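You operate a simulated robot arm through the tools that you are given. There is no shell and no other tool.

The job below is to be done with a simulated robot arm. You get a single attempt, and the scene is never put back.

## Task
Square both boards in the gap gauge and clip them down.
Fine: each lies against the long fence and its bar; the gap stays as it is, locked.

The check looks at the end state, three seconds after you hand in, the way a careful person would. Anything else that was tipped, shoved, dropped, spilled or broken makes it a failure.

## Robot
A 7-joint arm with a two-finger parallel gripper, fixed in place. Base frame: the origin is at the foot of the arm, x ahead of it, y to its left, z up; the work surface is at about z = 0.01. Readings come in m, degrees, newtons and seconds.
With the tool pointing down near the work surface it reaches from about 0.24 to 0.62 m from the base axis. Its first joint turns from -66.0 to 66.0 degrees. Payload 2.6 kg.
The tool frame sits at the grasp point between the pads (the TCP): z along the fingers, y along the line on which they close. The tips reach 0.03 m beyond it. Largest opening 0.094 m; finger width 0.028, thickness 0.01; the body of the gripper, 0.05 by 0.096 m, starts 0.055 m behind the TCP.
Orientation is that of the tool frame in the base frame, as a unit quaternion [x, y, z, w]. With the fingers straight down and closing along the base's y, the tool's x points along the base's -x, its y along +y and its z along -z.

## Interface
- The arm moves only by the tool servo_tool. Its argument "plan" is a list of rows, each a list of 3 entries, a list of its own where there are three numbers: the turn, a rotation vector about the tool's x, y, z in rad, then the shift along the tool's x, y, z in m, then the gripper command, from -1 (shut) to 1 (fully open), values between in proportion. In form: [[[rx, ry, rz], [tx, ty, tz], gripper], ...]. A call has 1 to 20 rows; each row shifts and turns the commanded pose from where the row before left it, along the tool's axes as they then stand. Rows are played at 5 a second. More than 0.05 m and 8.6 degrees between two rows, or a gripper value outside its range, and nothing of the call is played. Where a pose cannot be reached the arm comes as near as it can. A force on the tool above 40 N (or 10 N above the force at the start of the call, whichever is more), or a blocked arm, ends the call early, and 0.2 s more pass. The fingers move at their own pace (about 0.072 m/s each) and stop on an object; they squeeze with about 27 N. The grip force told is the motor's: it shows also when the fingers shut on nothing. Time passes only in rows, and 0.2 s behind the last, so rows that do not move let the fingers close. It gives the time, the measured TCP pose, the force on the tool (base axes), the opening and the grip force at its end, in the units of the frame above (readings bear some noise), with the torque about the TCP (base axes, N m) and any sound that the robot's microphone picked up.
- Cameras (640 x 400 px; columns grow to the right, rows downward): "scene" is fixed at [0.0287, 0.4279, 0.5646]; the picture's right is [-0.82, -0.57, 0.00], its down [-0.32, 0.46, -0.83] and it looks along [0.47, -0.68, -0.56] (base axes); focal length 321 px, centre (320, 200). "wrist" rides on the gripper at [0.076, 0.014, -0.102] in the tool frame; the picture's right is [-0.18, 0.98, 0.00], its down [-0.75, -0.14, -0.64] and it looks along [-0.63, -0.12, 0.77] (tool axes); focal length 243 px, centre (320, 200). There is no depth. A picture from a camera that has moved, and an enlarged one, comes with that camera's place and axes in the base frame and with its lens.
- snapshot(camera): a new picture of that camera. No time passes.
- inspect(camera, box): a new picture of the part [left, top, right, bottom] of that camera's present view, enlarged. No time passes.
- job_done(): hands the job in; it is judged then, once.

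Places have to be worked out from the pictures, the camera data and where the tool is seen. Open the gripper and draw the arm clear of the work before you hand the job in, unless the task says otherwise.

The tools are called as name(argument=value, ...) on one line, values as JSON. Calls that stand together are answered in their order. servo_tool: Moves the arm, as the interface text tells. Its arguments: {"type":"object","properties":{"plan":{"type":"array"}},"required":["plan"]} The other tools are called the same way: snapshot (camera) takes a picture; inspect (camera, box) takes an enlarged picture of a part of a camera's view; job_done () hands the job in.

At the start:

```text
time_s: 0.0
tool_pos: [0.3465, -0.0127, 0.2919]
tool_rot: [0.0, 1.0, 0.0, 0.0]
force: [0.3, 0.5, -0.5]
moment: [0.0, -0.06, -0.02]
finger_gap: 0.0939
gripper_force: 0.0
```

scene: 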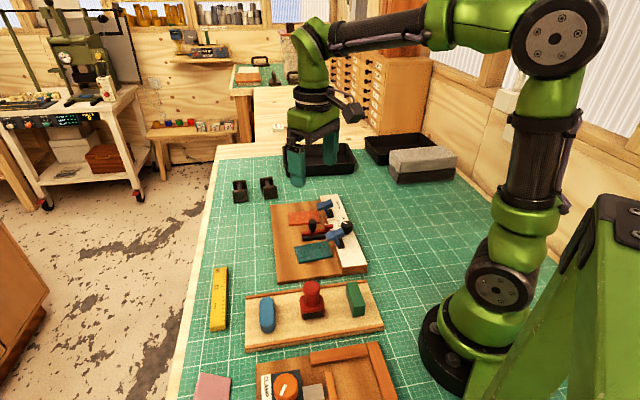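
wrist: 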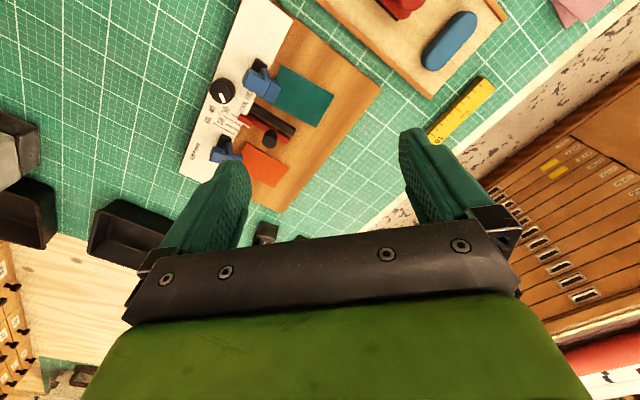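

I'll look at the gauge closely from both cameras before moving anything.

inspect(camera="scene", box=[260, 180, 380, 290])

inspect(camera="wrist", box=[170, 0, 390, 220])

inspect(camera="scene", box=[180, 240, 420, 400])

```text
3.64 times, centred on (320, 235) of scene
camera zoom: at [0.0287, 0.4279, 0.5646], right [-0.82, -0.57, 0.0], down [-0.32, 0.46, -0.83], along [0.47, -0.68, -0.56], focal length 1166 px, centre (320, 73)
```

zoom: 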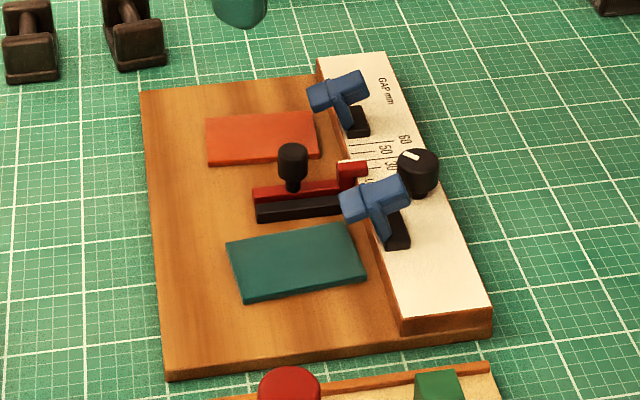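

```text
1.82 times, centred on (280, 110) of wrist
camera zoom: at [0.2714, 0.0021, 0.395], right [0.18, 0.98, 0.0], down [0.75, -0.14, 0.64], along [0.63, -0.12, -0.77], focal length 441 px, centre (393, 364)
```

zoom: 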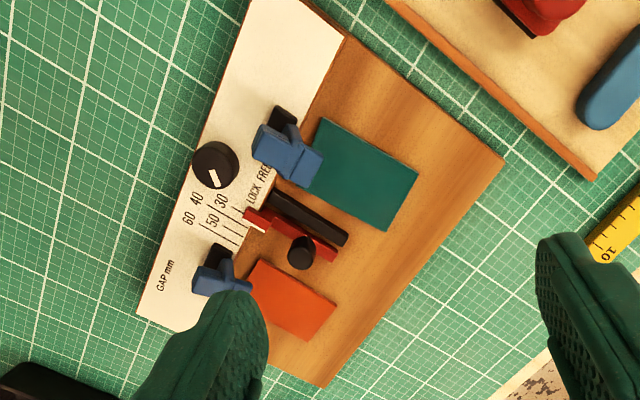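

```text
2.50 times, centred on (300, 320) of scene
camera zoom: at [0.0287, 0.4279, 0.5646], right [-0.82, -0.57, 0.0], down [-0.32, 0.46, -0.83], along [0.47, -0.68, -0.56], focal length 802 px, centre (370, -100)
```

zoom: 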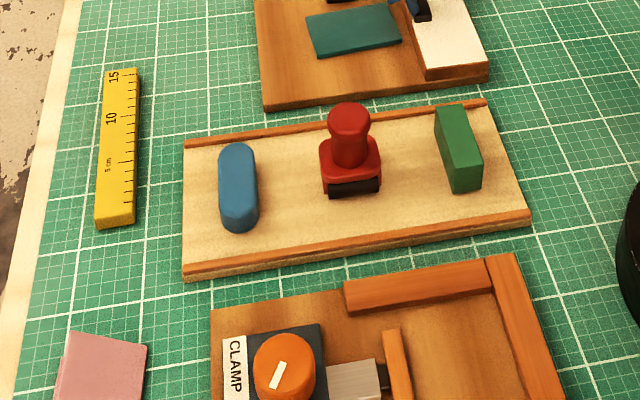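

The gauge is turned about 45°, with the fence on the robot's side. The boards lie loose, and there is a lock knob and two blue clips. I'll zoom in on the knob and clips.

inspect(camera="wrist", box=[205, 50, 305, 115])

inspect(camera="wrist", box=[190, 95, 300, 165])

inspect(camera="scene", box=[315, 215, 365, 250])

inspect(camera="scene", box=[305, 190, 355, 225])

```text
6.15 times, centred on (255, 82) of wrist
camera zoom: at [0.2714, 0.0021, 0.395], right [0.18, 0.98, 0.0], down [0.75, -0.14, 0.64], along [0.63, -0.12, -0.77], focal length 1493 px, centre (720, 923)
```

zoom: 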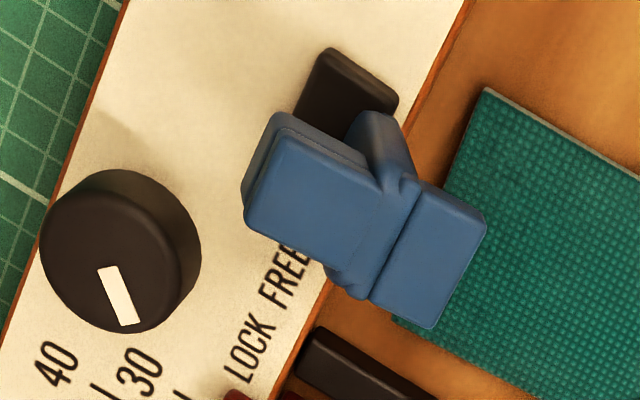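

```text
5.71 times, centred on (245, 130) of wrist
camera zoom: at [0.2714, 0.0021, 0.395], right [0.18, 0.98, 0.0], down [0.75, -0.14, 0.64], along [0.63, -0.12, -0.77], focal length 1386 px, centre (749, 600)
```

zoom: 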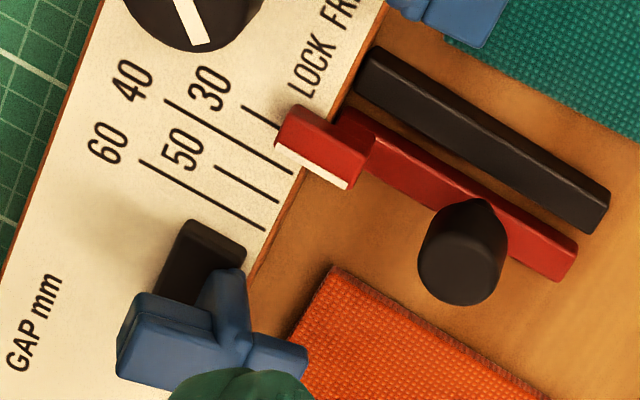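

```text
11.43 times, centred on (340, 232) of scene
camera zoom: at [0.0287, 0.4279, 0.5646], right [-0.82, -0.57, 0.0], down [-0.32, 0.46, -0.83], along [0.47, -0.68, -0.56], focal length 3664 px, centre (91, -171)
```

zoom: 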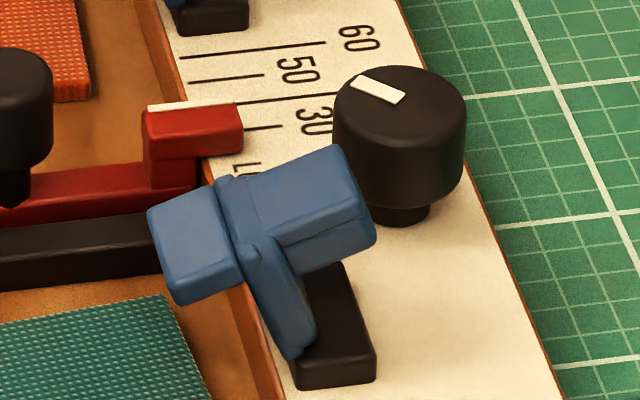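

```text
11.43 times, centred on (330, 208) of scene
camera zoom: at [0.0287, 0.4279, 0.5646], right [-0.82, -0.57, 0.0], down [-0.32, 0.46, -0.83], along [0.47, -0.68, -0.56], focal length 3664 px, centre (206, 114)
```

zoom: 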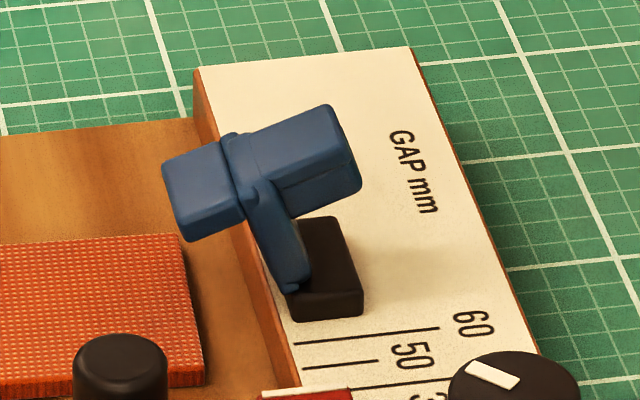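

The white pointer on the lock knob seems to sit on the LOCK side. I'll move the hand over the near end with a 45° turn, so the wrist camera looks along the fence and shows the clips in profile.

servo_tool(plan=[[[0, 0, 0], [0.024, 0.016, 0.02], 1], [[0, 0, 0], [0.024, 0.016, 0.02], 1], [[0, 0, 0], [0.022, 0.014, 0.02], 1], [[0, 0, 0.131], [0, 0, 0], 1], [[0, 0, 0.131], [0, 0, 0], 1], [[0, 0, 0.131], [0, 0, 0], 1], [[0, 0, 0.131], [0, 0, 0], 1], [[0, 0, 0.131], [0, 0, 0], 1], [[0, 0, 0.13], [0, 0, 0], 1], [[0, 0, 0], [0, 0, 0], 1]])

snapshot(camera="wrist")

snapshot(camera="scene")

```text
time_s: 2.2
tool_pos: [0.2784, 0.0336, 0.2313]
tool_rot: [0.384, 0.924, 0.0, 0.0]
force: [0.3, 0.3, 0.4]
moment: [0.0, 0.0, 0.02]
finger_gap: 0.0941
gripper_force: 0.1
```

```text
taken
camera wrist: at [0.234, 0.098, 0.335], right [0.83, 0.56, 0.0], down [0.43, -0.63, 0.64], along [0.36, -0.53, -0.77], focal length 243 px, centre (320, 200)
```

wrist: 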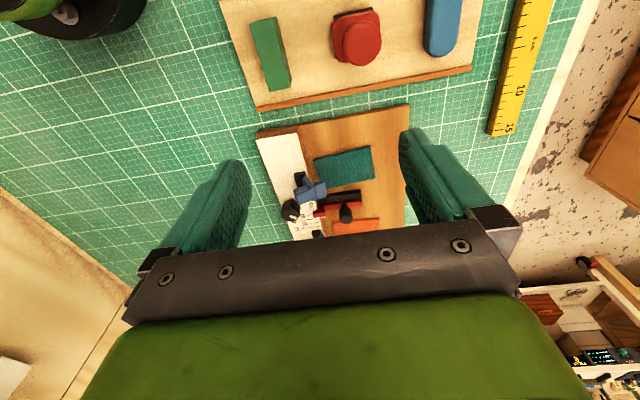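

```text
taken
```

scene: 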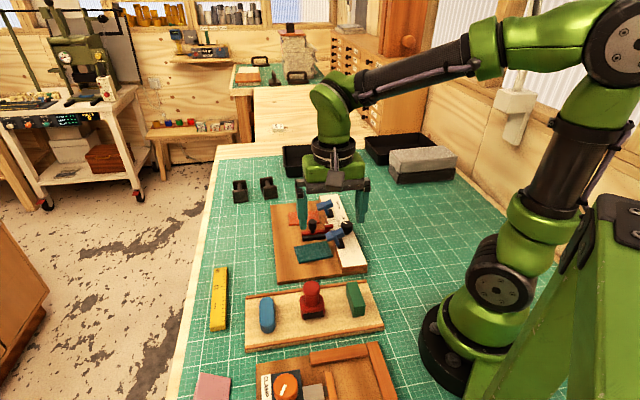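

The hand now looks along the fence. I'll zoom in for detail on the clips, knob and boards.

inspect(camera="wrist", box=[245, 95, 415, 245])

inspect(camera="wrist", box=[270, 165, 370, 240])

```text
2.67 times, centred on (330, 170) of wrist
camera zoom: at [0.234, 0.098, 0.335], right [0.83, 0.56, 0.0], down [0.43, -0.63, 0.64], along [0.36, -0.53, -0.77], focal length 647 px, centre (293, 280)
```

zoom: 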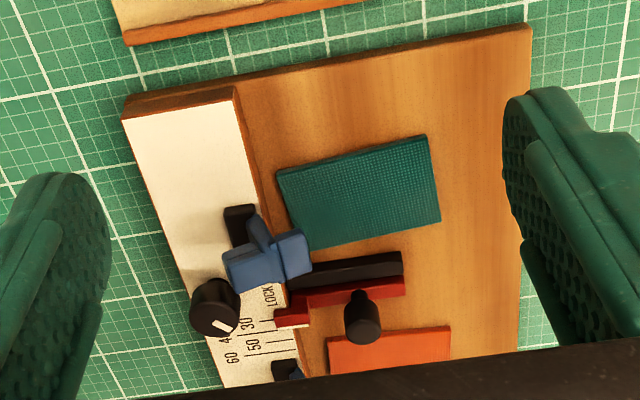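

```text
5.33 times, centred on (320, 202) of wrist
camera zoom: at [0.234, 0.098, 0.335], right [0.83, 0.56, 0.0], down [0.43, -0.63, 0.64], along [0.36, -0.53, -0.77], focal length 1294 px, centre (320, 187)
```

zoom: 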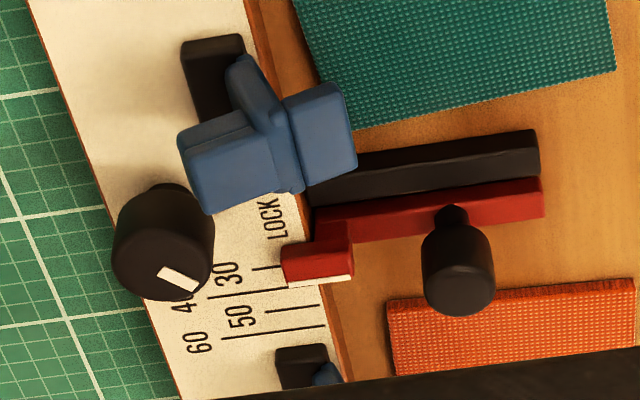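

The gauge frame comes out with the fence running along about (0.71, -0.70) and the boards about 5° out of square, 8–15 mm off the fence. Next I'll put the wrist camera nearly above the lock knob, staying well above the clips, to read the pointer.

servo_tool(plan=[[[0, 0, 0], [-0.036, -0.0149, 0.01], 1], [[0, 0, 0], [-0.036, -0.0149, 0.01], 1], [[0, 0, 0], [-0.036, -0.0149, 0.01], 1], [[0, 0, 0], [-0.036, -0.0149, 0.01], 1], [[0, 0, 0], [-0.036, -0.0149, 0.01], 1], [[0, 0, 0], [-0.036, -0.0149, 0.01], 1], [[0, 0, 0], [0, 0, 0], 1]])

snapshot(camera="wrist")

snapshot(camera="scene")

```text
time_s: 3.8
tool_pos: [0.3673, -0.1834, 0.1718]
tool_rot: [0.384, 0.923, 0.0, -0.001]
force: [-0.3, 0.3, 0.3]
moment: [0.01, -0.02, 0.0]
finger_gap: 0.094
gripper_force: 0.1
```

```text
taken
camera wrist: at [0.3226, -0.1184, 0.2755], right [0.82, 0.57, 0.0], down [0.43, -0.63, 0.64], along [0.36, -0.53, -0.77], focal length 243 px, centre (320, 200)
```

wrist: 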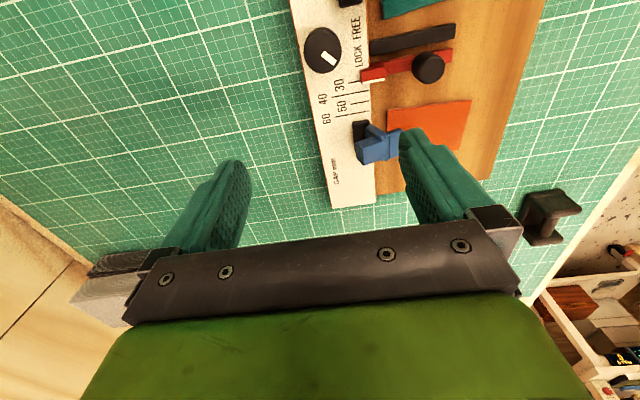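

```text
taken
```

scene: 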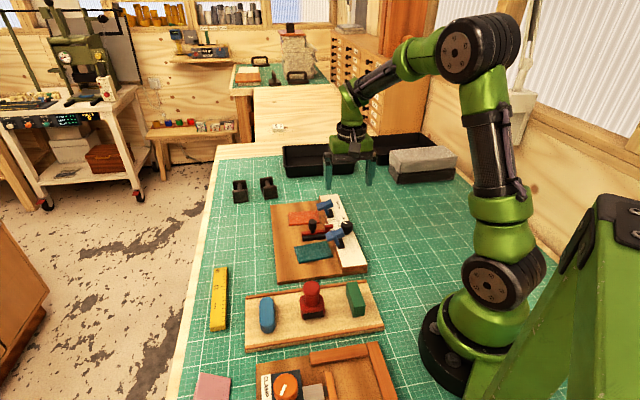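

Now I have a near-overhead view of the knob and the second clip, so I'll zoom in on both.

inspect(camera="wrist", box=[280, 0, 400, 75])

inspect(camera="wrist", box=[320, 80, 480, 200])

```text
5.33 times, centred on (340, 38) of wrist
camera zoom: at [0.3226, -0.1184, 0.2755], right [0.82, 0.57, 0.0], down [0.43, -0.63, 0.64], along [0.36, -0.53, -0.77], focal length 1294 px, centre (213, 1067)
```

zoom: 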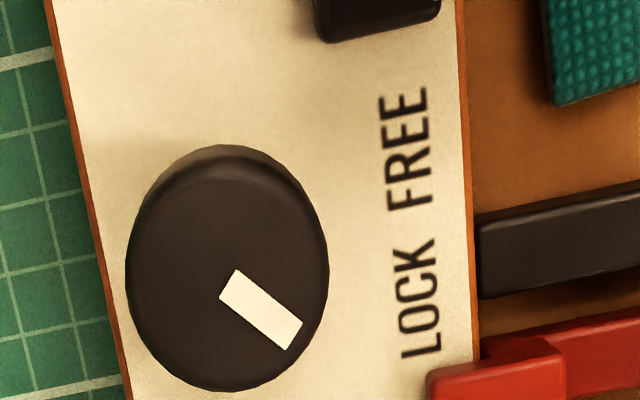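

```text
3.33 times, centred on (400, 140) of wrist
camera zoom: at [0.3226, -0.1184, 0.2755], right [0.82, 0.57, 0.0], down [0.43, -0.63, 0.64], along [0.36, -0.53, -0.77], focal length 809 px, centre (53, 400)
```

zoom: 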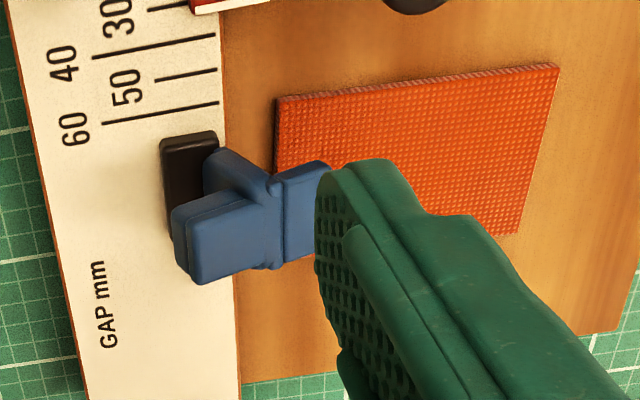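

The pointer sits 45° round to the LOCK side, so the red bar is already locked at 40 mm. I'll leave the knob alone. Next I turn the hand so the fingers open along the fence with the camera on the fence side, and move outside the teal board.

servo_tool(plan=[[[0, 0, -0.1317], [0, 0, 0], 1], [[0, 0, -0.1317], [0, 0, 0], 1], [[0, 0, -0.1317], [0, 0, 0], 1], [[0, 0, -0.1317], [0, 0, 0], 1], [[0, 0, -0.1317], [0, 0, 0], 1], [[0, 0, -0.1317], [0, 0, 0], 1], [[0, 0, -0.1317], [0, 0, 0], 1], [[0, 0, -0.1317], [0, 0, 0], 1], [[0, 0, -0.1317], [0, 0, 0], 1], [[0, 0, -0.1317], [0, 0, 0], 1], [[0, 0, -0.1317], [0, 0, 0], 1], [[0, 0, -0.1317], [0, 0, 0], 1], [[0, 0, 0], [-0.041, 0.0204, 0], 1], [[0, 0, 0], [-0.041, 0.0204, 0], 1], [[0, 0, 0], [-0.041, 0.0204, 0], 1], [[0, 0, 0], [-0.041, 0.0204, 0], 1], [[0, 0, 0], [0, 0, 0], 1]])

snapshot(camera="wrist")

snapshot(camera="scene")

```text
time_s: 7.4
tool_pos: [0.4232, -0.0071, 0.1718]
tool_rot: [-0.387, 0.922, 0.0, 0.0]
force: [-0.1, -0.8, 0.2]
moment: [0.02, 0.0, -0.01]
finger_gap: 0.094
gripper_force: 0.1
```

```text
taken
camera wrist: at [0.3595, -0.0512, 0.276], right [-0.57, 0.82, 0.0], down [0.63, 0.44, 0.64], along [0.53, 0.37, -0.77], focal length 243 px, centre (320, 200)
```

wrist: 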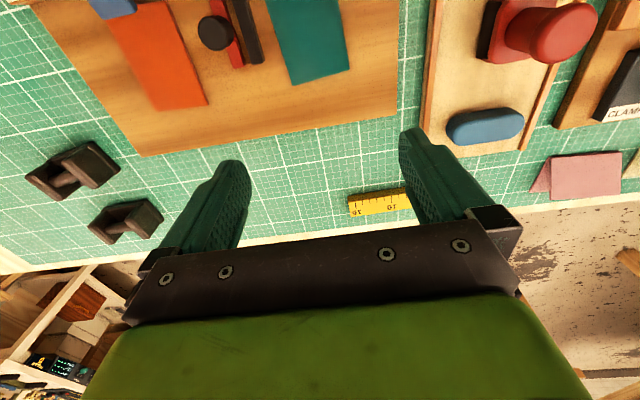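

```text
taken
```

scene: 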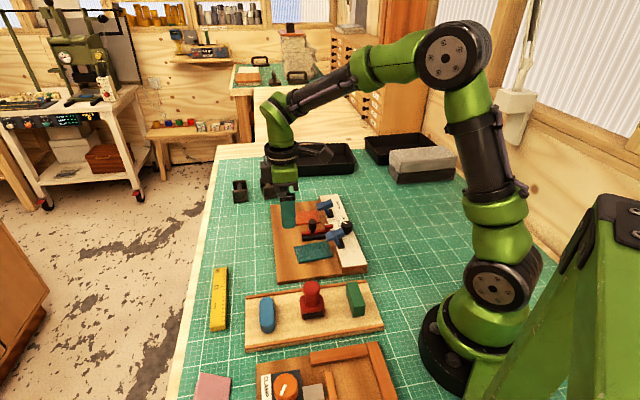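

The hand is aligned to the gauge. I'll zoom in to measure the outer edges of both boards.

inspect(camera="wrist", box=[80, 0, 410, 170])

inspect(camera="scene", box=[270, 195, 375, 285])

```text
1.94 times, centred on (245, 85) of wrist
camera zoom: at [0.3595, -0.0512, 0.276], right [-0.57, 0.82, 0.0], down [0.63, 0.44, 0.64], along [0.53, 0.37, -0.77], focal length 470 px, centre (466, 423)
```

zoom: 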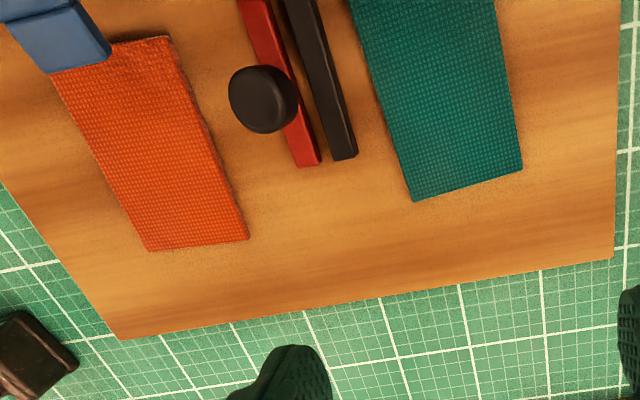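

```text
4.44 times, centred on (322, 240) of scene
camera zoom: at [0.0287, 0.4279, 0.5646], right [-0.82, -0.57, 0.0], down [-0.32, 0.46, -0.83], along [0.47, -0.68, -0.56], focal length 1425 px, centre (309, 22)
```

zoom: 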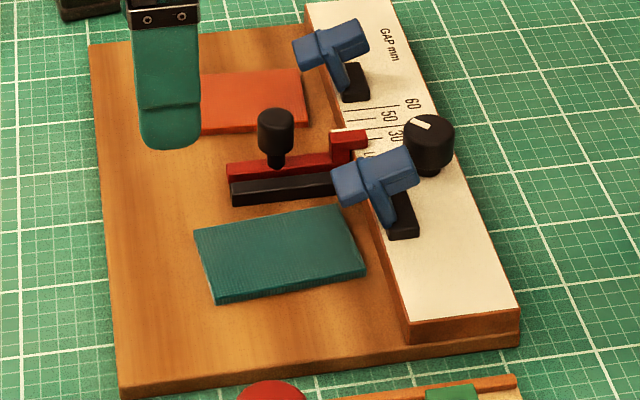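

The gauge's long axis measures about -45.4° and the hand is 0.9° off, so I'll trim that. I'll then set the fingers about 26 mm apart and come down just outside the teal board's outer edge, stopping above the base to check the height.

servo_tool(plan=[[[0, 0, 0.0157], [-0.0141, 0.0042, 0], -0.447], [[0, 0, 0], [0, 0, 0.03], -0.447], [[0, 0, 0], [0, 0, 0.03], -0.447], [[0, 0, 0], [0, 0, 0.03], -0.447], [[0, 0, 0], [0, 0, 0.02], -0.447], [[0, 0, 0], [0, 0, 0], -0.447]])

snapshot(camera="wrist")

inspect(camera="scene", box=[265, 190, 375, 285])

```text
time_s: 8.8
tool_pos: [0.4304, 0.0055, 0.0606]
tool_rot: [-0.381, 0.925, 0.0, 0.0]
force: [0.5, -0.3, 0.5]
moment: [-0.01, -0.01, -0.01]
finger_gap: 0.0259
gripper_force: 0.0
```

```text
taken
camera wrist: at [0.3665, -0.037, 0.1642], right [-0.56, 0.83, 0.0], down [0.63, 0.43, 0.64], along [0.53, 0.36, -0.77], focal length 243 px, centre (320, 200)
```

wrist: 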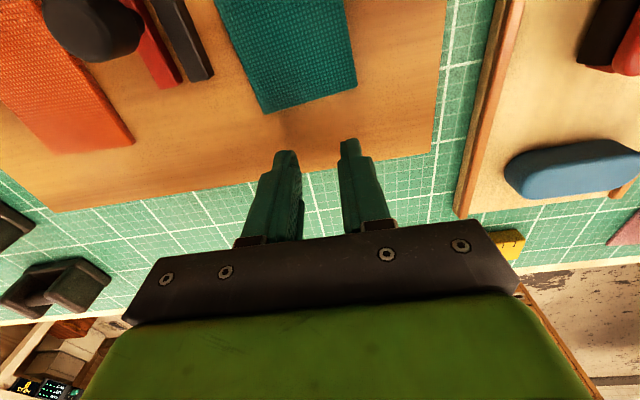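

```text
4.21 times, centred on (320, 238) of scene
camera zoom: at [0.0287, 0.4279, 0.5646], right [-0.82, -0.57, 0.0], down [-0.32, 0.46, -0.83], along [0.47, -0.68, -0.56], focal length 1350 px, centre (320, 42)
```

zoom: 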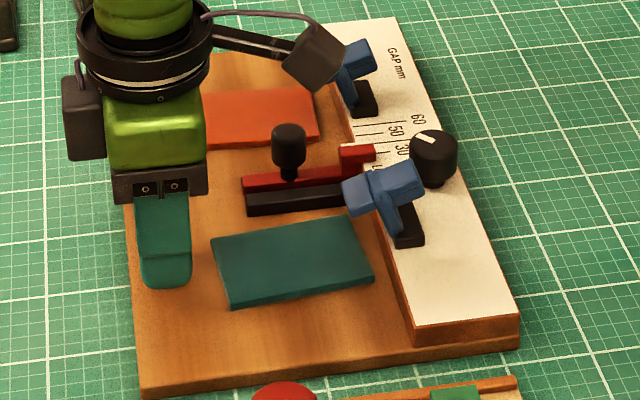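

The tips are about 13 mm above the base and clear of the teal edge. I'll lower in small steps and watch the force.

servo_tool(plan=[[[0, 0, 0], [0, 0, 0.004], -0.447], [[0, 0, 0], [0, 0, 0.004], -0.447], [[0, 0, 0], [0, 0, 0.0015], -0.447], [[0, 0, 0], [0, 0, 0.0015], -0.447]])

inspect(camera="scene", box=[280, 225, 340, 265])

inspect(camera="wrist", box=[220, 60, 400, 180])

```text
time_s: 9.8
tool_pos: [0.4312, 0.0045, 0.0511]
tool_rot: [-0.38, 0.925, 0.0, 0.0]
force: [1.2, -0.4, 0.2]
moment: [0.02, 0.0, 0.0]
finger_gap: 0.026
gripper_force: 0.1
```

```text
10.00 times, centred on (310, 245) of scene
camera zoom: at [0.0287, 0.4279, 0.5646], right [-0.82, -0.57, 0.0], down [-0.32, 0.46, -0.83], along [0.47, -0.68, -0.56], focal length 3206 px, centre (420, -250)
```

zoom: 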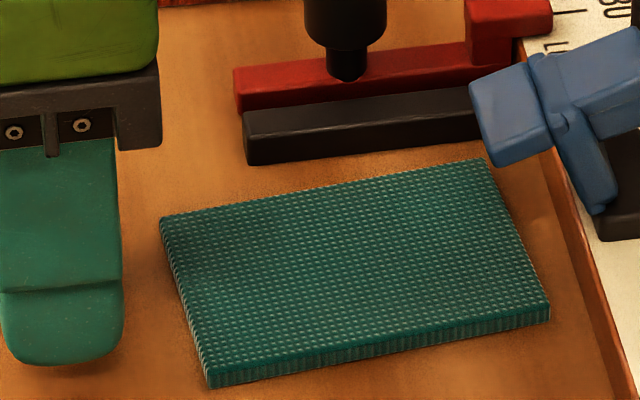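

```text
3.33 times, centred on (310, 120) of wrist
camera zoom: at [0.366, -0.0382, 0.1541], right [-0.56, 0.83, 0.0], down [0.63, 0.43, 0.64], along [0.53, 0.36, -0.77], focal length 809 px, centre (353, 467)
```

zoom: 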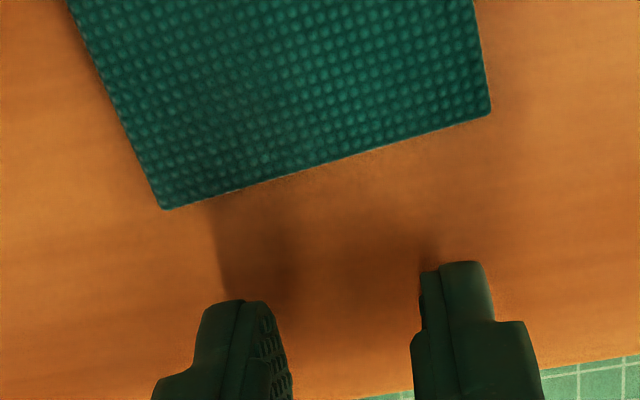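

The tips are near z = 0.021, still with no contact. I'll go down in 1 mm steps.

servo_tool(plan=[[[0, 0, 0], [0, 0, 0.001], -0.447], [[0, 0, 0], [0, 0, 0.001], -0.447]])

```text
time_s: 10.4
tool_pos: [0.4303, 0.0055, 0.0478]
tool_rot: [-0.38, 0.925, 0.0, 0.0]
force: [-0.1, -0.6, 0.0]
moment: [-0.01, -0.04, -0.02]
finger_gap: 0.0261
gripper_force: 0.1
```

servo_tool(plan=[[[0, 0, 0], [0, 0, 0.001], -0.447], [[0, 0, 0], [0, 0, 0], -0.447]])

```text
time_s: 11.0
tool_pos: [0.4307, 0.0039, 0.0477]
tool_rot: [-0.381, 0.925, 0.0, 0.001]
force: [-0.5, -0.9, -0.1]
moment: [0.0, 0.0, 0.0]
finger_gap: 0.0257
gripper_force: 0.1
```

Still free. One more millimetre.

servo_tool(plan=[[[0, 0, 0], [0, 0, 0.001], -0.447], [[0, 0, 0], [0, 0, 0], -0.447]])

inspect(camera="scene", box=[280, 225, 340, 265])

```text
time_s: 11.6
tool_pos: [0.4309, 0.0049, 0.0464]
tool_rot: [-0.381, 0.925, -0.001, 0.0]
force: [-0.4, 0.0, 0.0]
moment: [0.01, 0.0, -0.01]
finger_gap: 0.0256
gripper_force: 0.1
```

```text
10.00 times, centred on (310, 245) of scene
camera zoom: at [0.0287, 0.4279, 0.5646], right [-0.82, -0.57, 0.0], down [-0.32, 0.46, -0.83], along [0.47, -0.68, -0.56], focal length 3206 px, centre (420, -250)
```

zoom: 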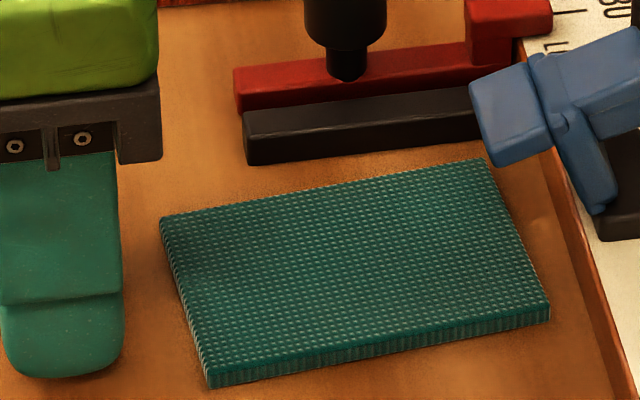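

servo_tool(plan=[[[0, 0, 0], [0, 0, 0.001], -0.447], [[0, 0, 0], [0, 0, 0], -0.447]])

```text
time_s: 12.2
tool_pos: [0.4298, 0.0045, 0.0443]
tool_rot: [-0.38, 0.925, 0.0, 0.0]
force: [-0.3, -0.7, 0.9]
moment: [0.04, -0.03, 0.03]
finger_gap: 0.0261
gripper_force: 0.0
```

servo_tool(plan=[[[0, 0, 0], [0, 0, 0.001], -0.447], [[0, 0, 0], [0, 0, 0], -0.447]])

```text
time_s: 12.8
tool_pos: [0.4301, 0.0047, 0.0443]
tool_rot: [-0.38, 0.925, 0.0, -0.001]
force: [0.8, 0.7, 0.1]
moment: [-0.01, -0.02, 0.0]
finger_gap: 0.0261
gripper_force: 0.1
```

Still no contact with the tips near z = 0.0137. I'll keep stepping down with a short note each time.

servo_tool(plan=[[[0, 0, 0], [0, 0, 0.001], -0.447], [[0, 0, 0], [0, 0, 0], -0.447]])

inspect(camera="wrist", box=[220, 60, 400, 180])

inspect(camera="scene", box=[270, 235, 310, 262])

```text
time_s: 13.4
tool_pos: [0.431, 0.0037, 0.0429]
tool_rot: [-0.38, 0.925, 0.0, 0.0]
force: [0.0, 0.0, 0.5]
moment: [-0.02, -0.02, 0.01]
finger_gap: 0.026
gripper_force: 0.0
```

```text
3.33 times, centred on (310, 120) of wrist
camera zoom: at [0.3662, -0.0384, 0.1467], right [-0.56, 0.83, 0.0], down [0.64, 0.43, 0.64], along [0.53, 0.36, -0.77], focal length 809 px, centre (353, 467)
```

zoom: 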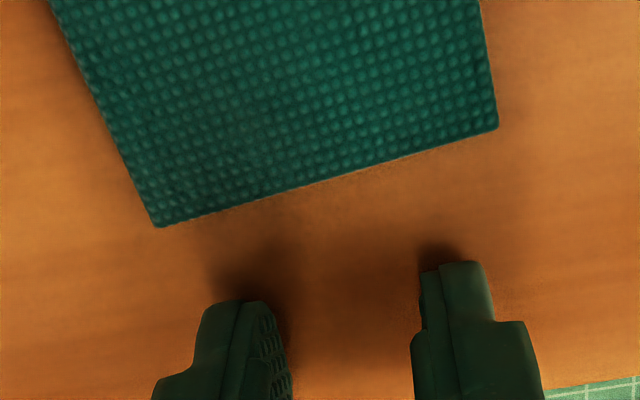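

```text
14.81 times, centred on (290, 248) of scene
camera zoom: at [0.0287, 0.4279, 0.5646], right [-0.82, -0.57, 0.0], down [-0.32, 0.46, -0.83], along [0.47, -0.68, -0.56], focal length 4750 px, centre (764, -518)
```

zoom: 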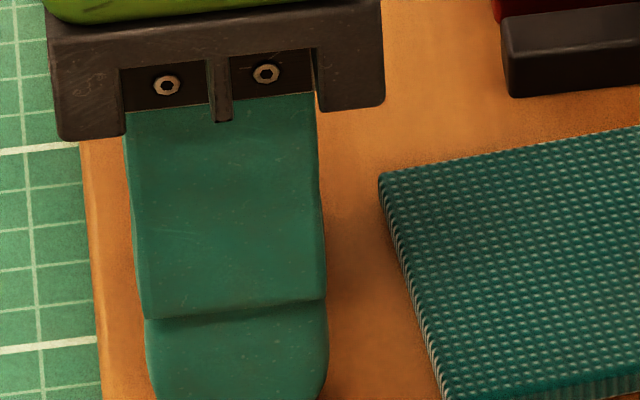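

servo_tool(plan=[[[0, 0, 0], [0, 0, 0.001], -0.447], [[0, 0, 0], [0, 0, 0], -0.447]])

```text
time_s: 14.0
tool_pos: [0.4298, 0.0055, 0.0432]
tool_rot: [-0.381, 0.925, 0.001, 0.0]
force: [0.1, 0.8, 0.1]
moment: [-0.01, -0.01, 0.01]
finger_gap: 0.0261
gripper_force: 0.2
```

Readings carry about 1 mm of noise and there is still no force. I'll step down again.

servo_tool(plan=[[[0, 0, 0], [0, 0, 0.001], -0.447], [[0, 0, 0], [0, 0, 0], -0.447]])

```text
time_s: 14.6
tool_pos: [0.4295, 0.0045, 0.0419]
tool_rot: [-0.38, 0.925, 0.0, 0.0]
force: [-5.6, -2.2, 17.1]
moment: [0.06, 0.45, 0.2]
finger_gap: 0.0273
gripper_force: 0.8
```

Contact at TCP z of about 0.0415, so the base top is near z = 0.0115. I'll lift 1.5 mm and push towards the fence, stopping just short of the teal edge, which I estimate 13 mm away.

servo_tool(plan=[[[0, 0, 0], [0, 0, -0.0018], -0.447], [[0, 0, 0], [0.004, 0, 0], -0.447], [[0, 0, 0], [0.004, 0, 0], -0.447], [[0, 0, 0], [0.003, 0, 0], -0.447], [[0, 0, 0], [0, 0, 0], -0.447]])

inspect(camera="wrist", box=[220, 60, 400, 180])

inspect(camera="scene", box=[270, 225, 350, 275])

```text
time_s: 15.8
tool_pos: [0.4235, -0.0032, 0.0429]
tool_rot: [-0.38, 0.925, 0.0, -0.001]
force: [-0.8, 0.1, -0.1]
moment: [-0.01, -0.04, 0.01]
finger_gap: 0.0258
gripper_force: 0.0
```

```text
3.33 times, centred on (310, 120) of wrist
camera zoom: at [0.3585, -0.046, 0.1469], right [-0.56, 0.83, 0.0], down [0.63, 0.43, 0.64], along [0.53, 0.36, -0.77], focal length 809 px, centre (353, 467)
```

zoom: 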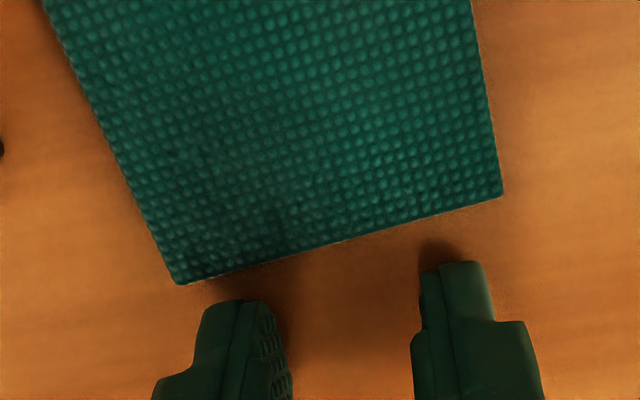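

```text
8.00 times, centred on (310, 250) of scene
camera zoom: at [0.0287, 0.4279, 0.5646], right [-0.82, -0.57, 0.0], down [-0.32, 0.46, -0.83], along [0.47, -0.68, -0.56], focal length 2565 px, centre (400, -200)
```

zoom: 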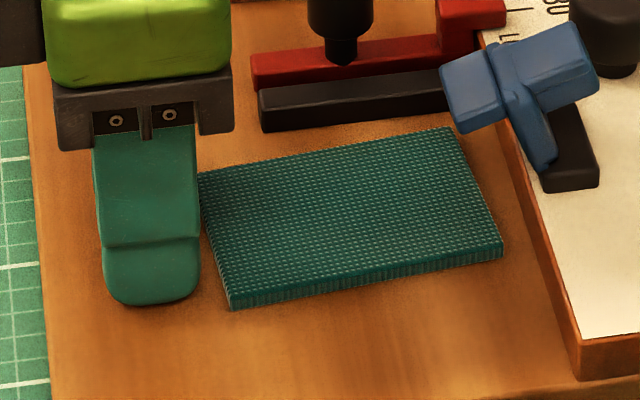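

The far-side finger is about to touch the teal's corner. I'll push on 5 mm in small steps.

servo_tool(plan=[[[0, 0, 0], [0.0015, 0, 0], -0.447], [[0, 0, 0], [0.0015, 0, 0], -0.447], [[0, 0, 0], [0.0015, 0, 0], -0.447], [[0, 0, 0], [0, 0, 0], -0.447]])

inspect(camera="wrist", box=[220, 60, 400, 180])

inspect(camera="scene", box=[270, 225, 350, 275])

```text
time_s: 16.8
tool_pos: [0.4191, -0.0061, 0.0432]
tool_rot: [-0.38, 0.925, 0.0, 0.0]
force: [0.4, 0.2, 0.0]
moment: [0.04, -0.01, -0.03]
finger_gap: 0.0258
gripper_force: 0.0
```

```text
3.33 times, centred on (310, 120) of wrist
camera zoom: at [0.3551, -0.0492, 0.1468], right [-0.56, 0.83, 0.0], down [0.63, 0.43, 0.64], along [0.53, 0.36, -0.77], focal length 809 px, centre (353, 467)
```

zoom: 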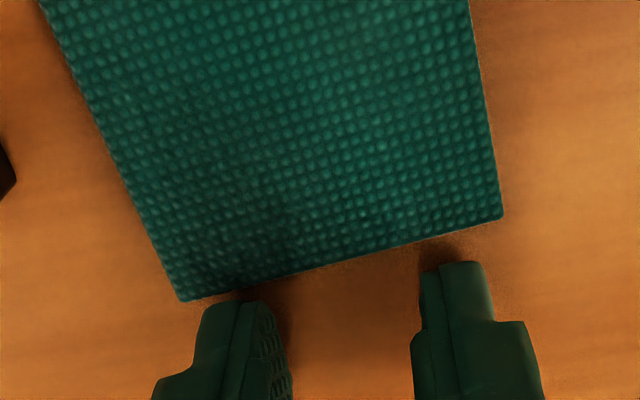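

```text
8.00 times, centred on (310, 250) of scene
camera zoom: at [0.0287, 0.4279, 0.5646], right [-0.82, -0.57, 0.0], down [-0.32, 0.46, -0.83], along [0.47, -0.68, -0.56], focal length 2565 px, centre (400, -200)
```

zoom: 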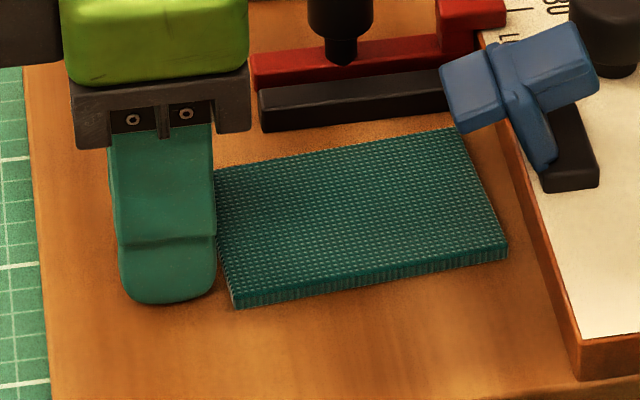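

The board has begun moving with almost no force. I'll continue the push.

servo_tool(plan=[[[0, 0, 0], [0.0015, 0, 0], -0.447], [[0, 0, 0], [0.0015, 0, 0], -0.447], [[0, 0, 0], [0.001, 0, 0], -0.447], [[0, 0, 0], [0, 0, 0], -0.447]])

inspect(camera="wrist", box=[220, 60, 400, 180])

inspect(camera="scene", box=[290, 225, 370, 275])

```text
time_s: 17.8
tool_pos: [0.4154, -0.0095, 0.0437]
tool_rot: [-0.381, 0.925, 0.0, 0.0]
force: [-0.2, 0.4, 0.6]
moment: [-0.04, -0.01, -0.01]
finger_gap: 0.0259
gripper_force: 0.1
```

```text
3.33 times, centred on (310, 120) of wrist
camera zoom: at [0.3524, -0.052, 0.147], right [-0.56, 0.83, 0.0], down [0.63, 0.43, 0.64], along [0.53, 0.36, -0.77], focal length 809 px, centre (353, 467)
```

zoom: 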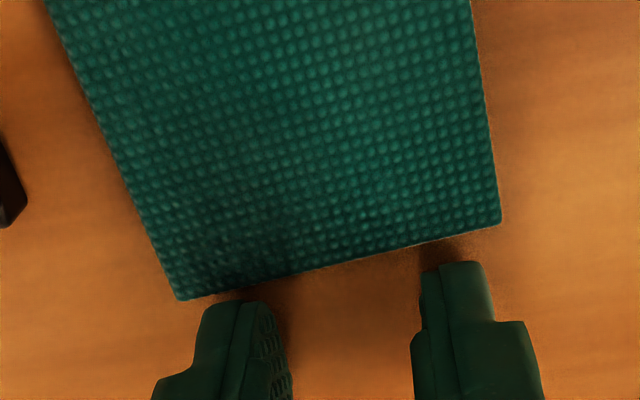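

```text
8.00 times, centred on (330, 250) of scene
camera zoom: at [0.0287, 0.4279, 0.5646], right [-0.82, -0.57, 0.0], down [-0.32, 0.46, -0.83], along [0.47, -0.68, -0.56], focal length 2565 px, centre (240, -200)
```

zoom: 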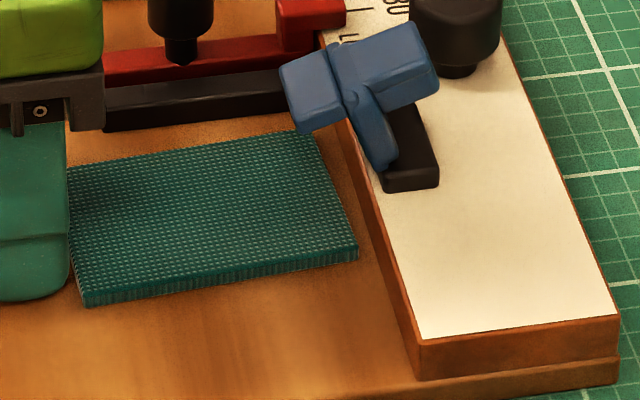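

The board is sliding and starting to turn, with roughly 4–5 mm left at its near corner. I'll continue more gently.

servo_tool(plan=[[[0, 0, 0], [0.001, 0, 0], -0.447], [[0, 0, 0], [0.001, 0, 0], -0.447], [[0, 0, 0], [0.001, 0, 0], -0.447], [[0, 0, 0], [0, 0, 0], -0.447]])

inspect(camera="scene", box=[290, 225, 370, 275])

```text
time_s: 18.8
tool_pos: [0.4146, -0.0107, 0.0434]
tool_rot: [-0.38, 0.925, 0.0, 0.0]
force: [0.0, -0.6, -0.8]
moment: [-0.01, -0.02, 0.01]
finger_gap: 0.026
gripper_force: 0.1
```

```text
8.00 times, centred on (330, 250) of scene
camera zoom: at [0.0287, 0.4279, 0.5646], right [-0.82, -0.57, 0.0], down [-0.32, 0.46, -0.83], along [0.47, -0.68, -0.56], focal length 2565 px, centre (240, -200)
```

zoom: 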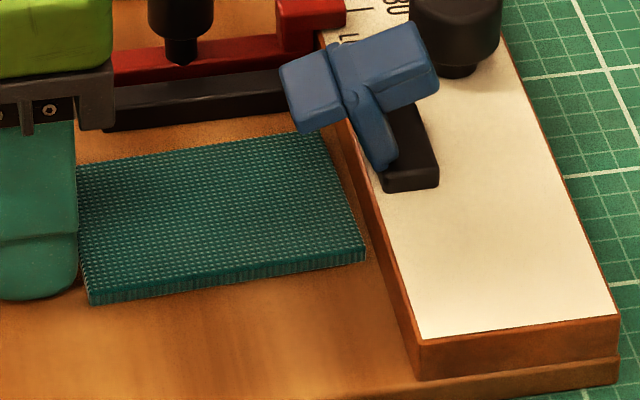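

servo_tool(plan=[[[0, 0, 0], [0.001, 0, 0], -0.447], [[0, 0, 0], [0.001, 0, 0], -0.447], [[0, 0, 0], [0.001, 0, 0], -0.447], [[0, 0, 0], [0, 0, 0], -0.447]])

inspect(camera="scene", box=[290, 225, 370, 275])

inspect(camera="wrist", box=[220, 60, 400, 180])

```text
time_s: 19.8
tool_pos: [0.4136, -0.0133, 0.0436]
tool_rot: [-0.38, 0.925, 0.0, 0.0]
force: [-0.3, -0.9, 0.0]
moment: [0.0, 0.02, 0.0]
finger_gap: 0.0258
gripper_force: 0.0
```

```text
8.00 times, centred on (330, 250) of scene
camera zoom: at [0.0287, 0.4279, 0.5646], right [-0.82, -0.57, 0.0], down [-0.32, 0.46, -0.83], along [0.47, -0.68, -0.56], focal length 2565 px, centre (240, -200)
```

zoom: 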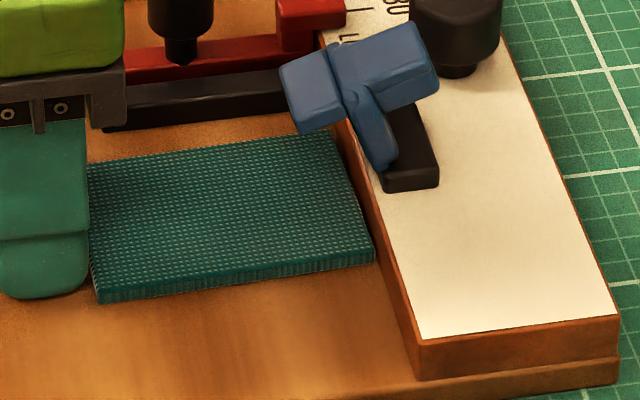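

```text
3.33 times, centred on (310, 120) of wrist
camera zoom: at [0.3483, -0.0562, 0.1471], right [-0.56, 0.83, 0.0], down [0.63, 0.43, 0.64], along [0.53, 0.36, -0.77], focal length 809 px, centre (353, 467)
```

zoom: 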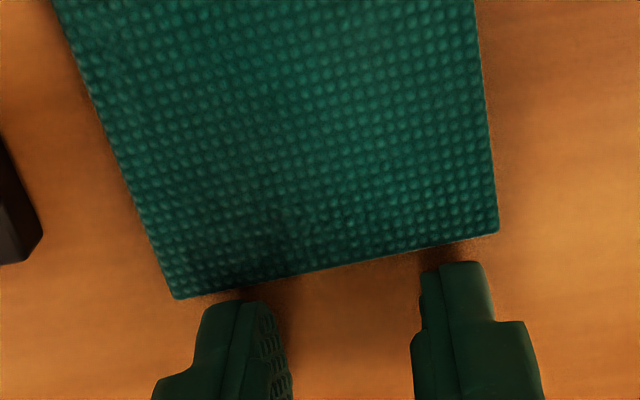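

The near corner is about 1–2 mm from the fence. I'll keep pushing in 1 mm steps while watching the force, as the board should turn square against the fence.

servo_tool(plan=[[[0, 0, 0], [0.001, 0, 0], -0.447], [[0, 0, 0], [0.001, 0, 0], -0.447], [[0, 0, 0], [0, 0, 0], -0.447]])

inspect(camera="scene", box=[290, 225, 370, 275])

inspect(camera="wrist", box=[220, 60, 400, 180])

```text
time_s: 20.6
tool_pos: [0.4113, -0.0151, 0.0434]
tool_rot: [-0.38, 0.925, -0.001, 0.001]
force: [2.9, 0.7, 0.0]
moment: [0.04, -0.09, 0.07]
finger_gap: 0.0268
gripper_force: 1.0
```

```text
8.00 times, centred on (330, 250) of scene
camera zoom: at [0.0287, 0.4279, 0.5646], right [-0.82, -0.57, 0.0], down [-0.32, 0.46, -0.83], along [0.47, -0.68, -0.56], focal length 2565 px, centre (240, -200)
```

zoom: 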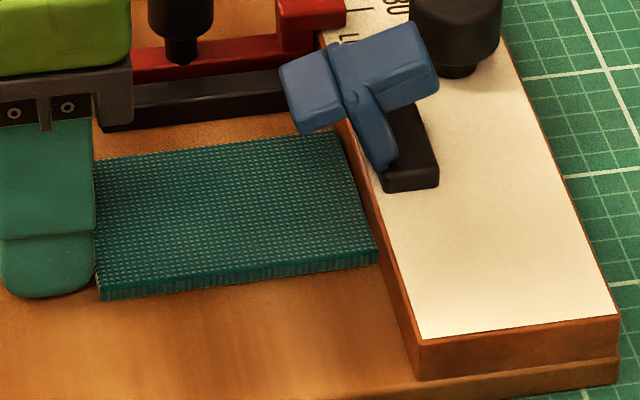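

```text
3.33 times, centred on (310, 120) of wrist
camera zoom: at [0.3471, -0.0577, 0.1473], right [-0.56, 0.83, 0.0], down [0.63, 0.43, 0.64], along [0.53, 0.36, -0.77], focal length 809 px, centre (353, 467)
```

zoom: 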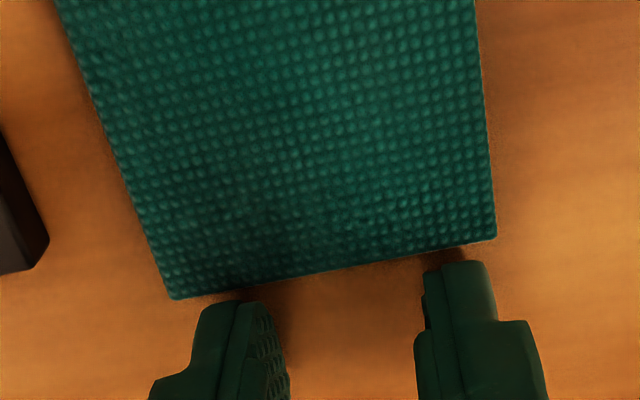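

The force is 3 N as the corner touches the fence, and the board is now within about 1° of square. A few more fine steps.

servo_tool(plan=[[[0, 0, 0], [0.0007, 0, 0], -0.447], [[0, 0, 0], [0.0007, 0, 0], -0.447], [[0, 0, 0], [0, 0, 0], -0.447]])

inspect(camera="scene", box=[290, 225, 370, 275])

inspect(camera="wrist", box=[220, 60, 400, 180])

```text
time_s: 21.4
tool_pos: [0.411, -0.0157, 0.0442]
tool_rot: [-0.38, 0.925, 0.0, 0.001]
force: [10.0, 4.4, 1.5]
moment: [0.13, -0.27, 0.18]
finger_gap: 0.0281
gripper_force: 2.1
```

```text
8.00 times, centred on (330, 250) of scene
camera zoom: at [0.0287, 0.4279, 0.5646], right [-0.82, -0.57, 0.0], down [-0.32, 0.46, -0.83], along [0.47, -0.68, -0.56], focal length 2565 px, centre (240, -200)
```

zoom: 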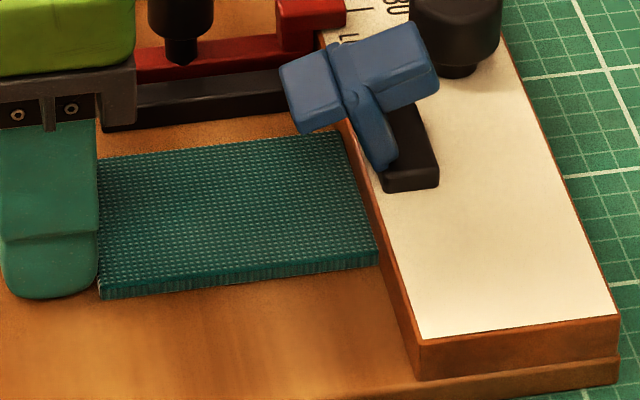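

```text
3.33 times, centred on (310, 120) of wrist
camera zoom: at [0.3462, -0.0582, 0.1473], right [-0.56, 0.83, 0.0], down [0.63, 0.43, 0.64], along [0.53, 0.36, -0.77], focal length 809 px, centre (353, 467)
```

zoom: 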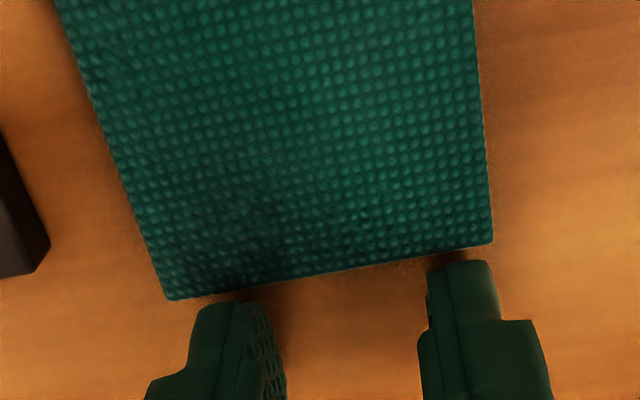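

The teal is now flush with the fence in both views, at 11 N, and the gauge has not moved. I'll back off, lift, close the fingers and go to the teal's near-end edge to slide it to the black bar.

servo_tool(plan=[[[0, 0, 0], [-0.002, 0, 0], -0.447], [[0, 0, 0], [-0.003, 0, 0], -0.447], [[0, 0, 0], [0, 0, -0.02], -0.447], [[0, 0, 0], [0, 0, -0.01], -1], [[0, 0, 0], [0, 0.024, 0], -1], [[0, 0, 0], [0, 0.024, 0], -1], [[0, 0, 0], [0.03, 0, 0], -1], [[0, 0, 0], [0.03, 0, 0], -1], [[0, 0, 0], [0, 0, 0], -1]])

snapshot(camera="wrist")

inspect(camera="scene", box=[275, 200, 375, 285])

```text
time_s: 23.4
tool_pos: [0.3382, -0.0201, 0.0734]
tool_rot: [-0.38, 0.925, 0.0, 0.0]
force: [0.5, 0.2, 0.5]
moment: [0.0, 0.03, -0.02]
finger_gap: 0.0
gripper_force: 27.0
```

```text
taken
camera wrist: at [0.273, -0.0628, 0.177], right [-0.56, 0.83, 0.0], down [0.63, 0.43, 0.64], along [0.53, 0.36, -0.77], focal length 243 px, centre (320, 200)
```

wrist: 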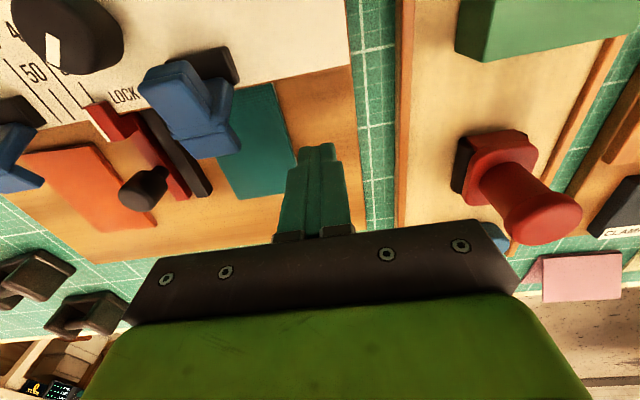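

```text
4.71 times, centred on (325, 242) of scene
camera zoom: at [0.0287, 0.4279, 0.5646], right [-0.82, -0.57, 0.0], down [-0.32, 0.46, -0.83], along [0.47, -0.68, -0.56], focal length 1509 px, centre (296, 0)
```

zoom: 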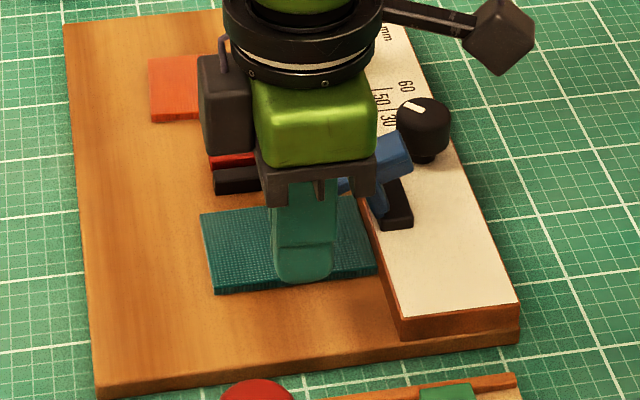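

The closed fingers are about 12 mm short of the teal's near edge and centred on its width. I'll lower to the pushing height and slide towards the black bar.

servo_tool(plan=[[[0, 0, 0], [0, 0, 0.015], -1], [[0, 0, 0], [0, 0, 0.01], -1], [[0, 0, 0], [0, 0, 0.005], -1], [[0, 0, 0], [0, 0, 0], -1]])

inspect(camera="wrist", box=[160, 20, 400, 180])

inspect(camera="scene", box=[285, 220, 375, 280])

```text
time_s: 24.4
tool_pos: [0.3361, -0.0198, 0.0431]
tool_rot: [-0.38, 0.925, 0.0, 0.001]
force: [0.3, 0.4, -1.3]
moment: [-0.01, 0.05, 0.02]
finger_gap: 0.0
gripper_force: 26.9
```

```text
2.50 times, centred on (280, 100) of wrist
camera zoom: at [0.2726, -0.0629, 0.1468], right [-0.56, 0.83, 0.0], down [0.63, 0.43, 0.64], along [0.53, 0.36, -0.77], focal length 606 px, centre (420, 450)
```

zoom: 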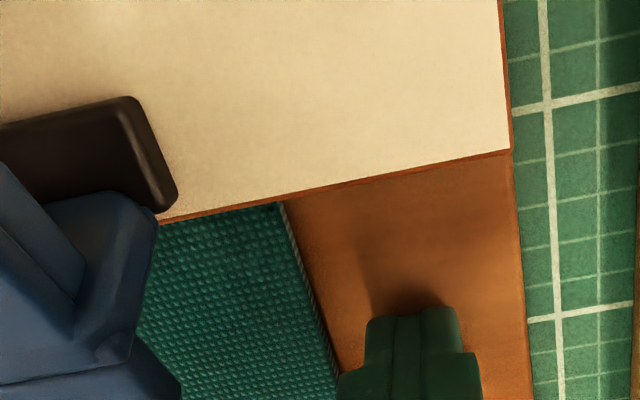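

```text
6.67 times, centred on (330, 250) of scene
camera zoom: at [0.0287, 0.4279, 0.5646], right [-0.82, -0.57, 0.0], down [-0.32, 0.46, -0.83], along [0.47, -0.68, -0.56], focal length 2137 px, centre (253, -133)
```

zoom: 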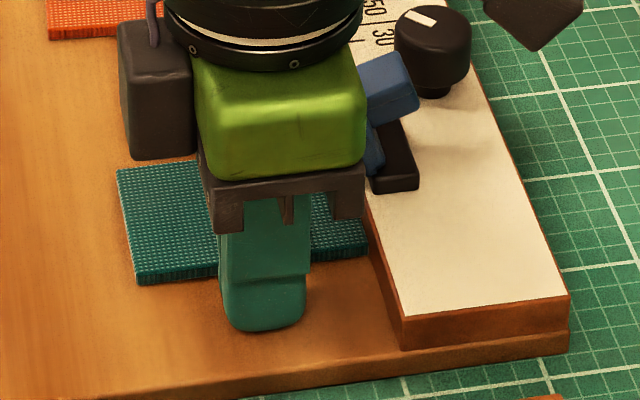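

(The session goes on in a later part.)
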